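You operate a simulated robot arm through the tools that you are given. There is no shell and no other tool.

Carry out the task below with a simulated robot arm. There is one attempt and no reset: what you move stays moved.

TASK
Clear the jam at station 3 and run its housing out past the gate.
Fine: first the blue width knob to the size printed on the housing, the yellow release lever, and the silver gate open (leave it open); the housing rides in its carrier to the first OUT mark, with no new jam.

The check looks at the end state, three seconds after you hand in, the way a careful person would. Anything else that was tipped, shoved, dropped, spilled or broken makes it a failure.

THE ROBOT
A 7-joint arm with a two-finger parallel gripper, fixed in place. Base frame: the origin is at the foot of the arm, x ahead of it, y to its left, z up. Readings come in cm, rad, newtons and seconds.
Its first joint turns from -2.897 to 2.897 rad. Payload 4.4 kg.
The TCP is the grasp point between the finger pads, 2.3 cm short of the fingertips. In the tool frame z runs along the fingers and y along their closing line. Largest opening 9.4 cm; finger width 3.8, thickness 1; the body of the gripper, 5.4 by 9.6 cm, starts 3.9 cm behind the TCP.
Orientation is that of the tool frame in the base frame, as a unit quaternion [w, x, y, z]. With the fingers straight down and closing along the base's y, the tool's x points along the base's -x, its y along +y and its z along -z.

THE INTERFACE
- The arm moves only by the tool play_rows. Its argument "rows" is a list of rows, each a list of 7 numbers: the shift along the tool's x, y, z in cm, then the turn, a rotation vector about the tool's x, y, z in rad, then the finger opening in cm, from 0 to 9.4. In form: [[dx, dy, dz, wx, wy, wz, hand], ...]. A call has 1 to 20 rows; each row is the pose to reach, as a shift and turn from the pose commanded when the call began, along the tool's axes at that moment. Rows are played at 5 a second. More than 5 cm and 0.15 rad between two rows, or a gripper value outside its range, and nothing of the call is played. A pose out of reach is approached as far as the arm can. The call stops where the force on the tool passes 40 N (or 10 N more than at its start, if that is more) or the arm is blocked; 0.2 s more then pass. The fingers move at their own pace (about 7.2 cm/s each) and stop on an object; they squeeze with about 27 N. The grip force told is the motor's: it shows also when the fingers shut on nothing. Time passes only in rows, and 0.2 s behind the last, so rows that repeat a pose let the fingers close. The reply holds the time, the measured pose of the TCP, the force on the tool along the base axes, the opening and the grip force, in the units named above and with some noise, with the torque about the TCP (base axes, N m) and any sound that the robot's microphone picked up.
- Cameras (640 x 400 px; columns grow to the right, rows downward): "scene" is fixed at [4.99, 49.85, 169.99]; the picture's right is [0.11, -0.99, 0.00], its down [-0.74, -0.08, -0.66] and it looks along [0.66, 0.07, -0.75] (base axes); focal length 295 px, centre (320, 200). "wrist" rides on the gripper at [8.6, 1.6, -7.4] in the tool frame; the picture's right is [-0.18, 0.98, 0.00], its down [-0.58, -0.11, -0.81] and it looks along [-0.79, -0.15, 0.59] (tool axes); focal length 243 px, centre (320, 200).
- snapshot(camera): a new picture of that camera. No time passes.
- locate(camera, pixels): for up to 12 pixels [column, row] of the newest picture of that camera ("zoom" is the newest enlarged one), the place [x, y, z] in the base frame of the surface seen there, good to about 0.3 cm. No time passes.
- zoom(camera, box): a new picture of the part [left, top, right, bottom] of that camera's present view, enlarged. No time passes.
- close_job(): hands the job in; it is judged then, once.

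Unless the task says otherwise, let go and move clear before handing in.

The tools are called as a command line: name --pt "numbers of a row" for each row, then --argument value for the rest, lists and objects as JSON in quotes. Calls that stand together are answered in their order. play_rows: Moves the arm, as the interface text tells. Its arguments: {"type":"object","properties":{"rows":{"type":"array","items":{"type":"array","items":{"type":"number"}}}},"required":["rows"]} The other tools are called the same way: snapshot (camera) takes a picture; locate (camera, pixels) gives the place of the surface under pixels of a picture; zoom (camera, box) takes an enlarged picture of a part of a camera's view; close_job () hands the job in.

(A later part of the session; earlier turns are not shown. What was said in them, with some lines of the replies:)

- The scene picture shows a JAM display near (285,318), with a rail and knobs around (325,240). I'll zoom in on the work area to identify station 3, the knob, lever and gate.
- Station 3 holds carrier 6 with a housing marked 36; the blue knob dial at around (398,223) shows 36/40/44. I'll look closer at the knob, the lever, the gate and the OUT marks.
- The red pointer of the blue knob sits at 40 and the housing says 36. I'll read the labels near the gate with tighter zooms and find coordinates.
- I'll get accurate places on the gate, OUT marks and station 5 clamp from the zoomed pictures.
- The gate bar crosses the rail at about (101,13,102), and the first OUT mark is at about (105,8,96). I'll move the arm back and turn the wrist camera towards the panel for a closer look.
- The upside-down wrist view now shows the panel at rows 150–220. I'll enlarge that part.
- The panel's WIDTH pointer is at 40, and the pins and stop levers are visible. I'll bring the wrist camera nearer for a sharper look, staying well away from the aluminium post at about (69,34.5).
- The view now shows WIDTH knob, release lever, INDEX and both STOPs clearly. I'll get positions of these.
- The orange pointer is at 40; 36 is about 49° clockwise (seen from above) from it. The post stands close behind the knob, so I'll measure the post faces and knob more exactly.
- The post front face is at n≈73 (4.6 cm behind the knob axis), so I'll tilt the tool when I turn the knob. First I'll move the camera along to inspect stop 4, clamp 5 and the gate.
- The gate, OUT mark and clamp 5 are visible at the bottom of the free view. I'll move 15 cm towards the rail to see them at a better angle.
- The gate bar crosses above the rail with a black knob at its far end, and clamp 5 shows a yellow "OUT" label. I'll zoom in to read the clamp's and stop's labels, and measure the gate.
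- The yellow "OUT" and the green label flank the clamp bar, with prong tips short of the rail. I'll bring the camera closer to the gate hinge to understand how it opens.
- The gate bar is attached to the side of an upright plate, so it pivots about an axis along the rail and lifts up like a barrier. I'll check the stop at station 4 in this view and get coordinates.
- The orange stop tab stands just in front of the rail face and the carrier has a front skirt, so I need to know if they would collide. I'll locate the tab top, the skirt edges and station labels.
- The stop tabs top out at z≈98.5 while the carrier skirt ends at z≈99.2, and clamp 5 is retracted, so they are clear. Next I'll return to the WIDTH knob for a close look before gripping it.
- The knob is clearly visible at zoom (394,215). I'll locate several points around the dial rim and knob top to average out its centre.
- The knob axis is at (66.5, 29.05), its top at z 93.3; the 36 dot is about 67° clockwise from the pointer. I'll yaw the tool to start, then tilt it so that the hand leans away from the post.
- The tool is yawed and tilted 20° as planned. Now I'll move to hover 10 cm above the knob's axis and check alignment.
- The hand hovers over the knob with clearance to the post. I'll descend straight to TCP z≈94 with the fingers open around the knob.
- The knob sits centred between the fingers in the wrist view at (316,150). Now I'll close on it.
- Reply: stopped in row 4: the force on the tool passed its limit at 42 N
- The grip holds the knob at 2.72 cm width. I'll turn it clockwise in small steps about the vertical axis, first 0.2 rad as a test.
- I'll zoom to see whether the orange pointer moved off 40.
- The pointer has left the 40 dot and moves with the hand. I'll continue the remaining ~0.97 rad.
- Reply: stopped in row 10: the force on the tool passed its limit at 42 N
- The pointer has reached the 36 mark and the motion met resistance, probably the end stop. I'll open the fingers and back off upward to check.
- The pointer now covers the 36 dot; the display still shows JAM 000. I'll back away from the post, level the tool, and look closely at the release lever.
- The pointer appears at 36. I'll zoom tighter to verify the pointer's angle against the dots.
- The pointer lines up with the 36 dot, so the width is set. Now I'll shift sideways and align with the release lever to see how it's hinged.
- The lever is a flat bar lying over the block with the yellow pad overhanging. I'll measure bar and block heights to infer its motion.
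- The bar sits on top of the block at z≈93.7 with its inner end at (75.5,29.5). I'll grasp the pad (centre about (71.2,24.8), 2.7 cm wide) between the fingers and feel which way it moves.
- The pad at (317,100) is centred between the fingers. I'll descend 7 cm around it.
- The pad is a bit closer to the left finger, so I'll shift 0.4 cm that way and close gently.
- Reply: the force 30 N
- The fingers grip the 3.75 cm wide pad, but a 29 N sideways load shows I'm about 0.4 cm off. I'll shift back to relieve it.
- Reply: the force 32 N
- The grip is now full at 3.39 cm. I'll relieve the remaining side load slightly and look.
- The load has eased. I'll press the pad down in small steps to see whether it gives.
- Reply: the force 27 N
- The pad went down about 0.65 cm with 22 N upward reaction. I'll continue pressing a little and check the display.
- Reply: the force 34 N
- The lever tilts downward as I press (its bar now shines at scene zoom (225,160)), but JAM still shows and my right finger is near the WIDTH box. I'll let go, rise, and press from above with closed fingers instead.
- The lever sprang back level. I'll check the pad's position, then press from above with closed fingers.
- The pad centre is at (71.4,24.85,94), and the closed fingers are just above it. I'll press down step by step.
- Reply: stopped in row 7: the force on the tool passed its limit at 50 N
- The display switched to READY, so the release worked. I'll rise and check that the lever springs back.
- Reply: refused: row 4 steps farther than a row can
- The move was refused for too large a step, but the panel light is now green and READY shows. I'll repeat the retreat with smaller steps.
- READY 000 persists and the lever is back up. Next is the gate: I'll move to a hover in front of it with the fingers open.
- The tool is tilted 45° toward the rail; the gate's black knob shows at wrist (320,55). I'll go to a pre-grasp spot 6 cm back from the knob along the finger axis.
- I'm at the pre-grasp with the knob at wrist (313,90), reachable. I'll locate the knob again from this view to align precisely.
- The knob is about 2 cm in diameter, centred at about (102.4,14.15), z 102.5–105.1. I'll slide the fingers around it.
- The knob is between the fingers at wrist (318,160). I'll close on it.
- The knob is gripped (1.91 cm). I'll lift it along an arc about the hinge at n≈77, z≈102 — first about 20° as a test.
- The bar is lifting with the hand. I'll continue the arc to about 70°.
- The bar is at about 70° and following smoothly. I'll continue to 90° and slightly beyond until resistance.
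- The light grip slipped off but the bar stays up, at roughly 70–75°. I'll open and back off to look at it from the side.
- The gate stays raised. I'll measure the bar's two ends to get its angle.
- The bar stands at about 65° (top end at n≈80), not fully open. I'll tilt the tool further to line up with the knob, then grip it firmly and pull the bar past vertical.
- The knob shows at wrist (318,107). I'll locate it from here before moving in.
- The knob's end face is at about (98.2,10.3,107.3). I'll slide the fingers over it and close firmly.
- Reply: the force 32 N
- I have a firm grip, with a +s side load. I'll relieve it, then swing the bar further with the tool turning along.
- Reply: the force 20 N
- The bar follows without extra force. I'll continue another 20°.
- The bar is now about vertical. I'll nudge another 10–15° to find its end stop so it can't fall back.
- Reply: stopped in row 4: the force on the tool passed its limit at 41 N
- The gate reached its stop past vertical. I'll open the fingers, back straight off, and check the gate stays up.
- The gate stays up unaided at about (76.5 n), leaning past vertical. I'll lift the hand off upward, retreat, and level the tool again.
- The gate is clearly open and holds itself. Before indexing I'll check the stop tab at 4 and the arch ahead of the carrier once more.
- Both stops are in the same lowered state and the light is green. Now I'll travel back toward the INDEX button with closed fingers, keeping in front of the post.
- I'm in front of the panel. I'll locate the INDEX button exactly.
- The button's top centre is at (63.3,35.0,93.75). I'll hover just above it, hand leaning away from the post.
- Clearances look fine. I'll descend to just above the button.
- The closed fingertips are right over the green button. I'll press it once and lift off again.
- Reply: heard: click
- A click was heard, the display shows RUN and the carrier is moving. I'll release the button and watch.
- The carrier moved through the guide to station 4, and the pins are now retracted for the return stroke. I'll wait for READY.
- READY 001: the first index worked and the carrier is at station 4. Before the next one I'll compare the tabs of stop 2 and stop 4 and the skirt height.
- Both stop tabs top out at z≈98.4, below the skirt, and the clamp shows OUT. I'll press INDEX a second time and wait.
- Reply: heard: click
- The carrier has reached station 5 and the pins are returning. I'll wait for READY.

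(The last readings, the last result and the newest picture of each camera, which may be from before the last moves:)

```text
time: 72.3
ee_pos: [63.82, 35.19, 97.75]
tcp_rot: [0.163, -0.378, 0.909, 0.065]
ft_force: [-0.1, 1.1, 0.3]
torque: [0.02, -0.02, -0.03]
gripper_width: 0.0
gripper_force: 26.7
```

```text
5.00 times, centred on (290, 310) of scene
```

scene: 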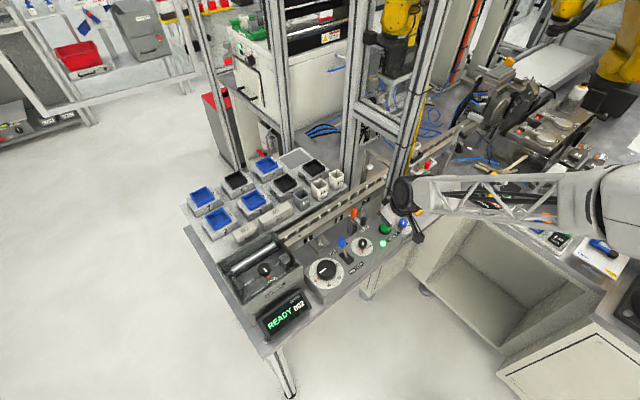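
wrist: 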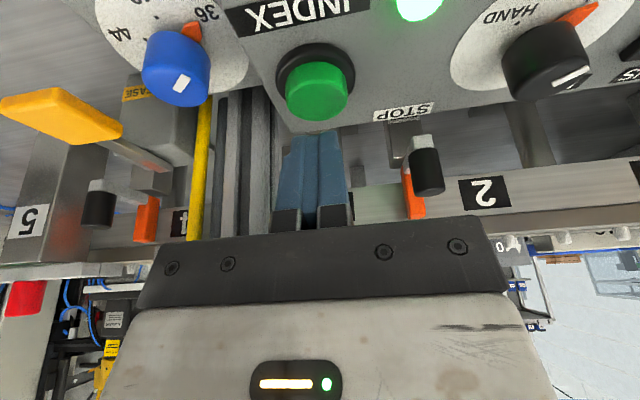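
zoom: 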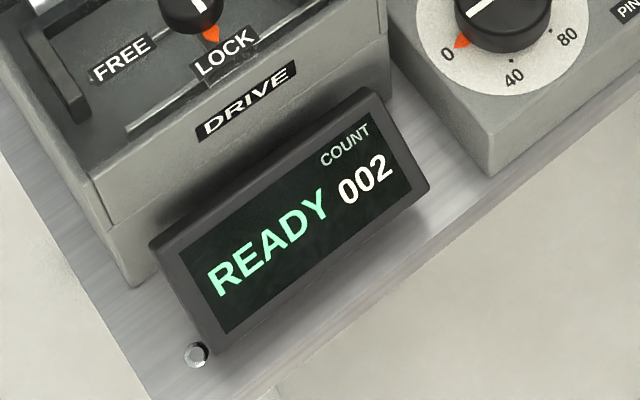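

READY 002 with the carrier at station 5 and the gate still up. Third press: to station 6.

play_rows --pt "0.34 0 0.94 0 0 0 0" --pt "0.55 0 1.5 0 0 0 0" --pt "0.68 0 1.9 0 0 0 0" --pt "0.34 0 0.94 0 0 0 0" --pt "0 0 0 0 0 0 0" --pt "0 0 0 0 0 0 0" --pt "0 0 0 0 0 0 0" --pt "0 0 0 0 0 0 0" --pt "0 0 0 0 0 0 0" --pt "0 0 0 0 0 0 0" --pt "0 0 0 0 0 0 0" --pt "0 0 0 0 0 0 0" --pt "0 0 0 0 0 0 0" --pt "0 0 0 0 0 0 0" --pt "0 0 0 0 0 0 0" --pt "0 0 0 0 0 0 0" --pt "0 0 0 0 0 0 0" --pt "0 0 0 0 0 0 0"

snapshot --camera "scene"

zoom --camera "scene" --box '[410, 110, 490, 190]'

zoom --camera "scene" --box '[240, 270, 340, 350]'

```text
time: 76.1
ee_pos: [63.7, 35.29, 97.86]
tcp_rot: [0.164, -0.377, 0.909, 0.066]
ft_force: [0.3, 0.1, 0.3]
torque: [0.01, -0.01, -0.01]
gripper_width: 0.01
gripper_force: 26.7
heard: click
```

```text
taken
```

scene: 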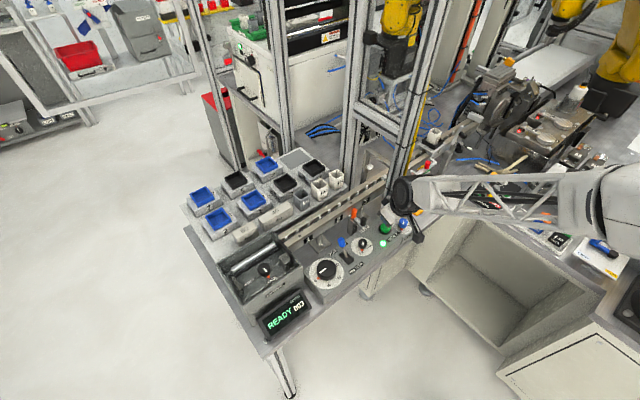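

```text
5.00 times, centred on (450, 150) of scene
```

zoom: 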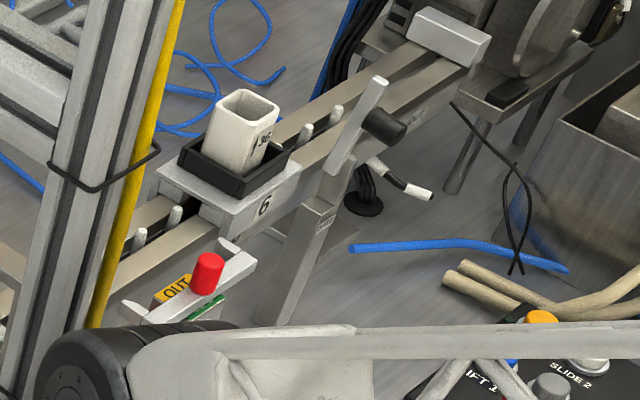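

```text
5.00 times, centred on (290, 310) of scene
```

zoom: 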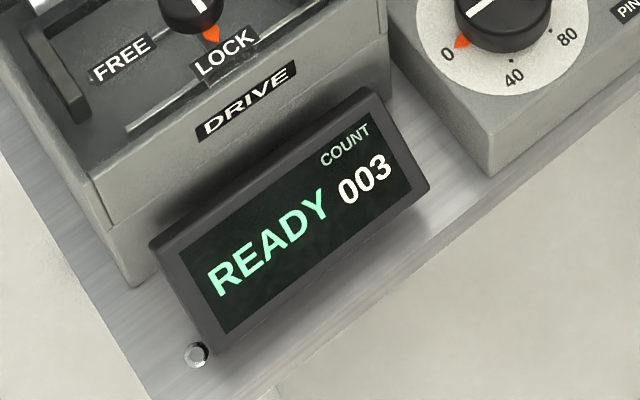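

READY 003, the carrier is at station 6 just before the open gate. The fourth press should bring it to the first OUT mark.

play_rows --pt "0.34 0 0.94 0 0 0 0" --pt "0.55 0 1.5 0 0 0 0" --pt "0.68 0 1.9 0 0 0 0" --pt "0.34 0 0.94 0 0 0 0" --pt "0 0 0 0 0 0 0" --pt "0 0 0 0 0 0 0" --pt "0 0 0 0 0 0 0" --pt "0 0 0 0 0 0 0" --pt "0 0 0 0 0 0 0" --pt "0 0 0 0 0 0 0" --pt "0 0 0 0 0 0 0" --pt "0 0 0 0 0 0 0" --pt "0 0 0 0 0 0 0" --pt "0 0 0 0 0 0 0" --pt "0 0 0 0 0 0 0" --pt "0 0 0 0 0 0 0" --pt "0 0 0 0 0 0 0" --pt "0 0 0 0 0 0 0"

snapshot --camera "scene"

zoom --camera "scene" --box '[410, 100, 490, 180]'

zoom --camera "scene" --box '[240, 270, 340, 350]'

```text
time: 79.9
ee_pos: [63.82, 35.33, 97.9]
tcp_rot: [0.164, -0.377, 0.909, 0.065]
ft_force: [-0.6, -0.6, 0.5]
torque: [-0.02, -0.01, -0.02]
gripper_width: 0.01
gripper_force: 26.4
heard: click
```

```text
taken
```

scene: 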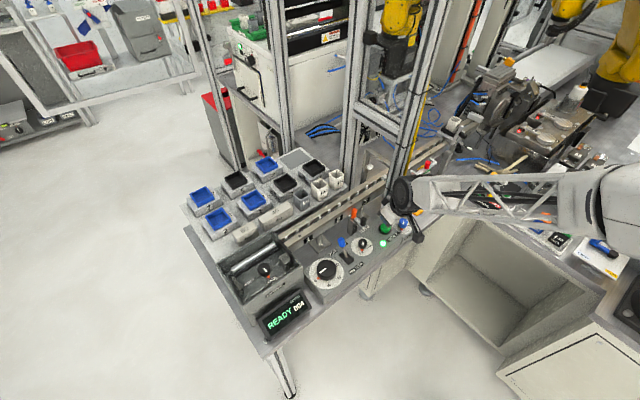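

```text
5.00 times, centred on (450, 140) of scene
```

zoom: 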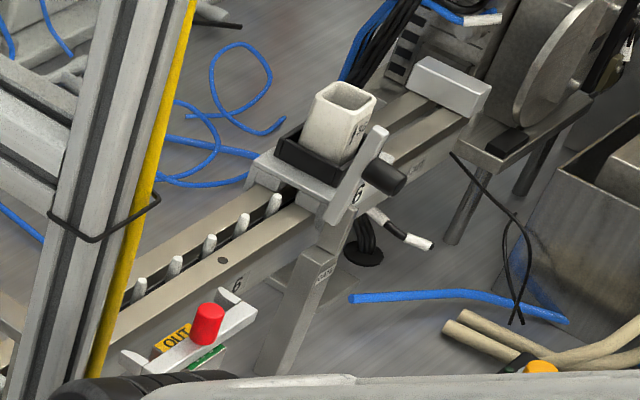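

```text
5.00 times, centred on (290, 310) of scene
```

zoom: 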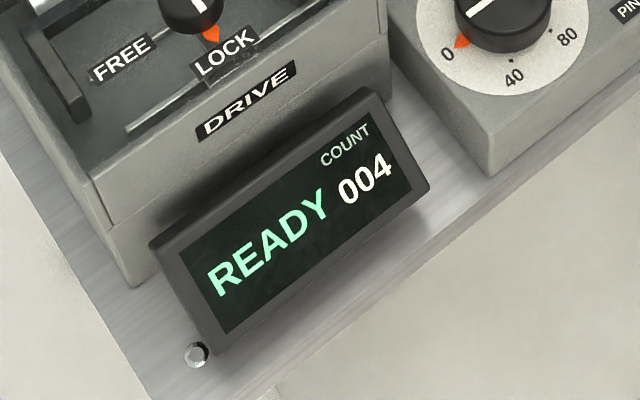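

READY 004 and the carrier appears past the gate at the first OUT mark. I'll lift away from the button and go take a closer look.

play_rows --pt "-1.37 0 -3.76 0 0 0 0" --pt "-2.74 0 -7.52 0 0 0 0" --pt "-0.5 0 -11 0 0 0 0" --pt "3.5 0 -13 0 0 0 0" --pt "7.5 0 -14.5 0 0 0 0" --pt "7.5 0 -14.5 0 0 0 0"

play_rows --pt "0 0 0 0 0.12 0 0" --pt "0 0 0 0 0.24 0 0" --pt "0 0 0 0 0.35 0 0" --pt "0 0 0 0 0.35 0 0"

snapshot --camera "scene"

zoom --camera "scene" --box '[340, 140, 440, 240]'

```text
time: 81.3
ee_pos: [55.2, 26.78, 108.77]
tcp_rot: [0.162, -0.377, 0.91, 0.064]
ft_force: [0.5, 0.3, -0.7]
torque: [0.01, -0.02, -0.01]
gripper_width: 0.01
gripper_force: 26.9
```

```text
time: 82.3
ee_pos: [55.37, 26.8, 108.95]
tcp_rot: [0.001, -0.382, 0.924, -0.003]
ft_force: [0.7, 1.1, 0.7]
torque: [0.01, -0.04, 0.0]
gripper_width: 0.03
gripper_force: 27.0
```

```text
taken
```

scene: 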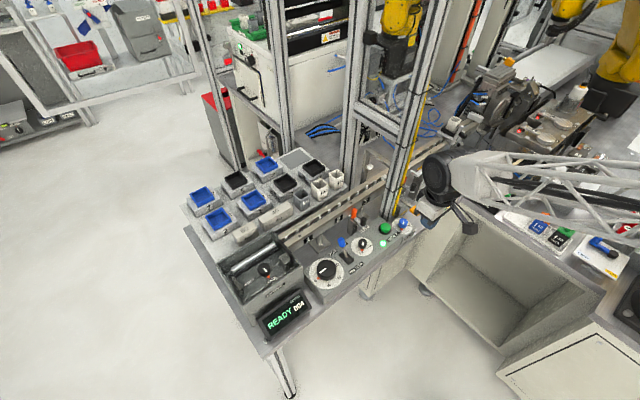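

```text
4.00 times, centred on (390, 190) of scene
```

zoom: 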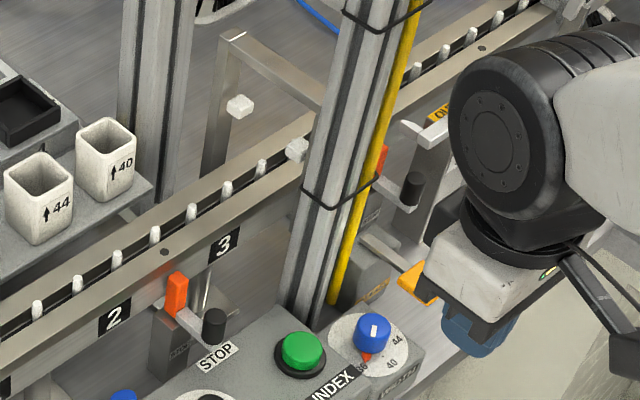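

The panel area is undisturbed. I'll move to view the carrier at the OUT mark with the wrist camera.

play_rows --pt "0 -3 -2 0 0 0 4" --pt "0 -7.5 -4 0 0 0 4" --pt "0 -12 -5 0 0 0 9" --pt "0 -16.5 -5 0 0 0 9" --pt "0 -21 -5 0 0 0 9" --pt "0 -25.5 -5 0 0 0 9" --pt "-1 -30 -5 0 0 0 9" --pt "-2 -34 -5 0 0 0 9" --pt "-4 -38 -5 0 0 0 9" --pt "-7 -40 -5 0 0 0 9"

snapshot --camera "wrist"

zoom --camera "wrist" --box '[220, 80, 420, 240]'

zoom --camera "scene" --box '[430, 100, 490, 160]'

```text
time: 84.5
ee_pos: [88.38, 3.49, 114.1]
tcp_rot: [0.002, -0.383, 0.924, -0.002]
ft_force: [-0.3, 0.0, 0.3]
torque: [0.02, 0.0, -0.03]
gripper_width: 9.01
gripper_force: 0.0
```

```text
taken
```

wrist: 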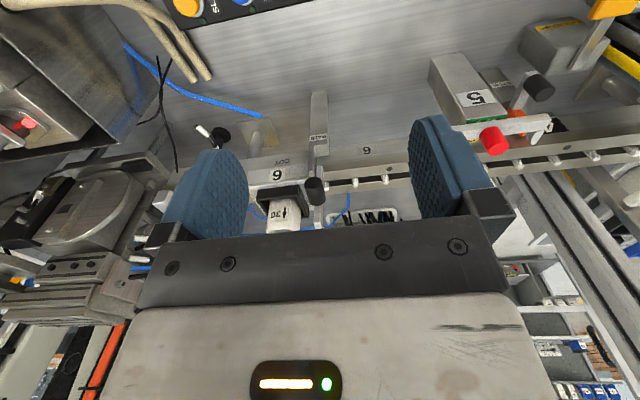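

```text
2.50 times, centred on (320, 160) of wrist
```

zoom: 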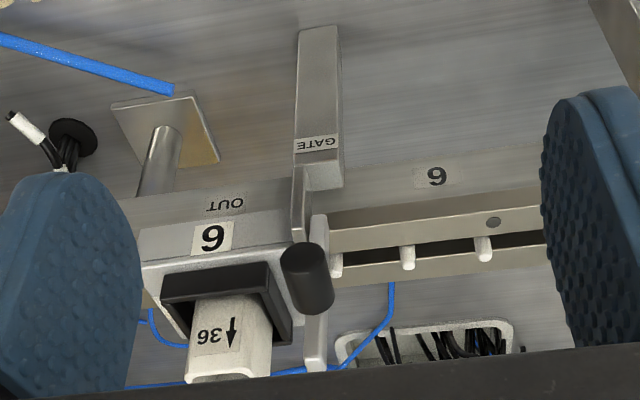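

```text
6.67 times, centred on (460, 130) of scene
```

zoom: 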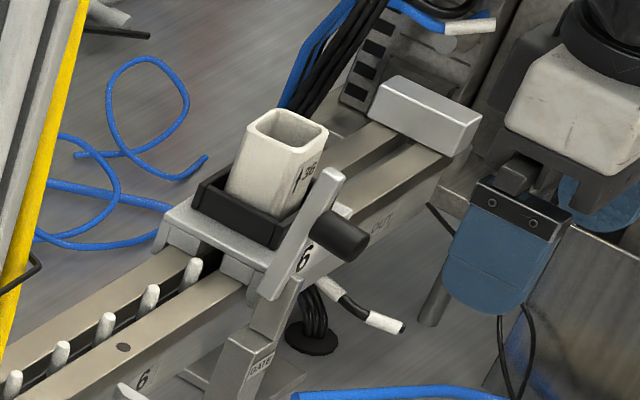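

The carrier's "6" plate sits right over the first OUT mark (zoom (225,205)), housing 36 upright in it, gate open. I'll retreat the arm clear and take a last look.

play_rows --pt "3 0 -2 0 0 0 9" --pt "6 0 -4 0 0 0 9" --pt "9 0 -6 0 0 0 9" --pt "12 0 -8 0 0 0 9" --pt "15 0 -8 0 0 0 9" --pt "15 0 -8 0 0 0 9"

snapshot --camera "scene"

zoom --camera "scene" --box '[340, 100, 500, 240]'

zoom --camera "scene" --box '[180, 140, 420, 350]'

```text
time: 85.9
ee_pos: [77.73, -7.01, 122.05]
tcp_rot: [0.001, -0.382, 0.924, -0.002]
ft_force: [0.8, -0.1, -0.6]
torque: [0.05, -0.03, 0.0]
gripper_width: 8.98
gripper_force: 0.0
```

```text
taken
```

scene: 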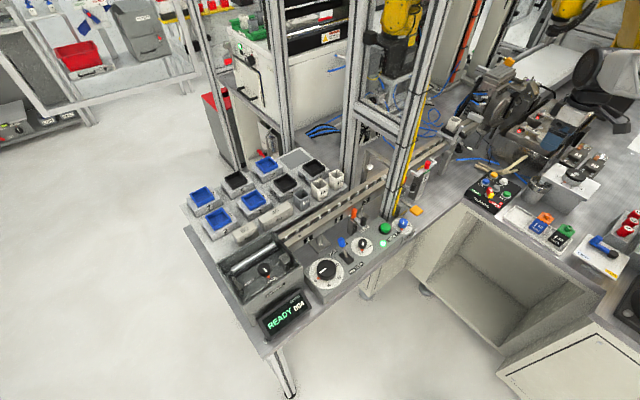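

```text
2.86 times, centred on (420, 170) of scene
```

zoom: 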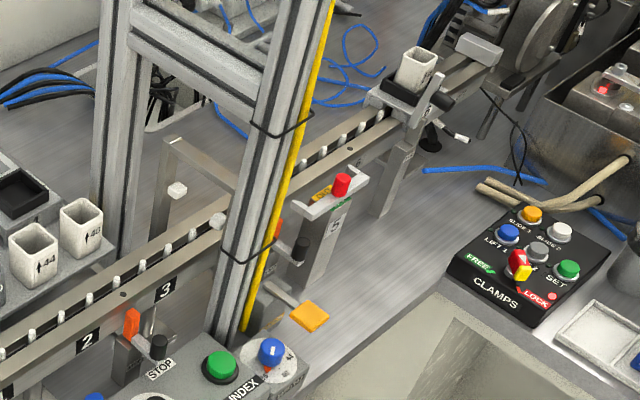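

```text
1.90 times, centred on (300, 245) of scene
```

zoom: 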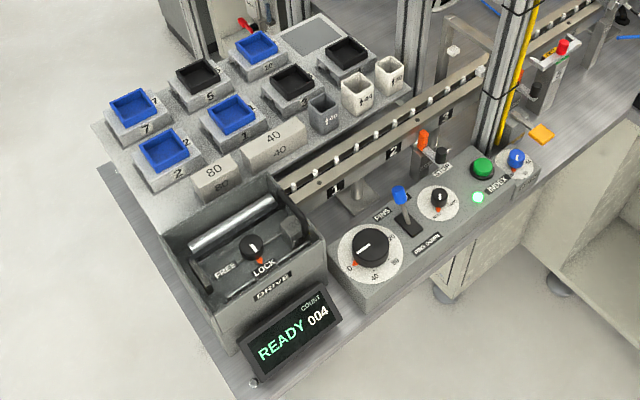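

Final pictures show READY 004 with a green light, the width pointer at 36, the gate open and the housing upright in carrier 6 at the first OUT mark. Nothing else has moved and the arm is clear, so I'm handing in.

close_job

```text
The job is handed in.
```

The jam at station 3 is cleared, and its housing now sits in carrier 6 at the first OUT mark, just past the gate. I've handed the job in; no verdict has come back.

- **Width knob:** turned from 40 to 36, the size printed on the housing.
- **Release lever:** pressed down fully, which changed the display from JAM to READY. It sprang back up afterwards.
- **Gate:** swung up past vertical to its stop and left open. It stays up by itself.
- **Housing:** four presses of the INDEX button moved the carrier from station 3 to the OUT mark. The housing is still upright in it.

In the last pictures the display shows READY 004 with a green light and no new jam. I saw nothing else tipped or moved, and the arm is clear of the machine.
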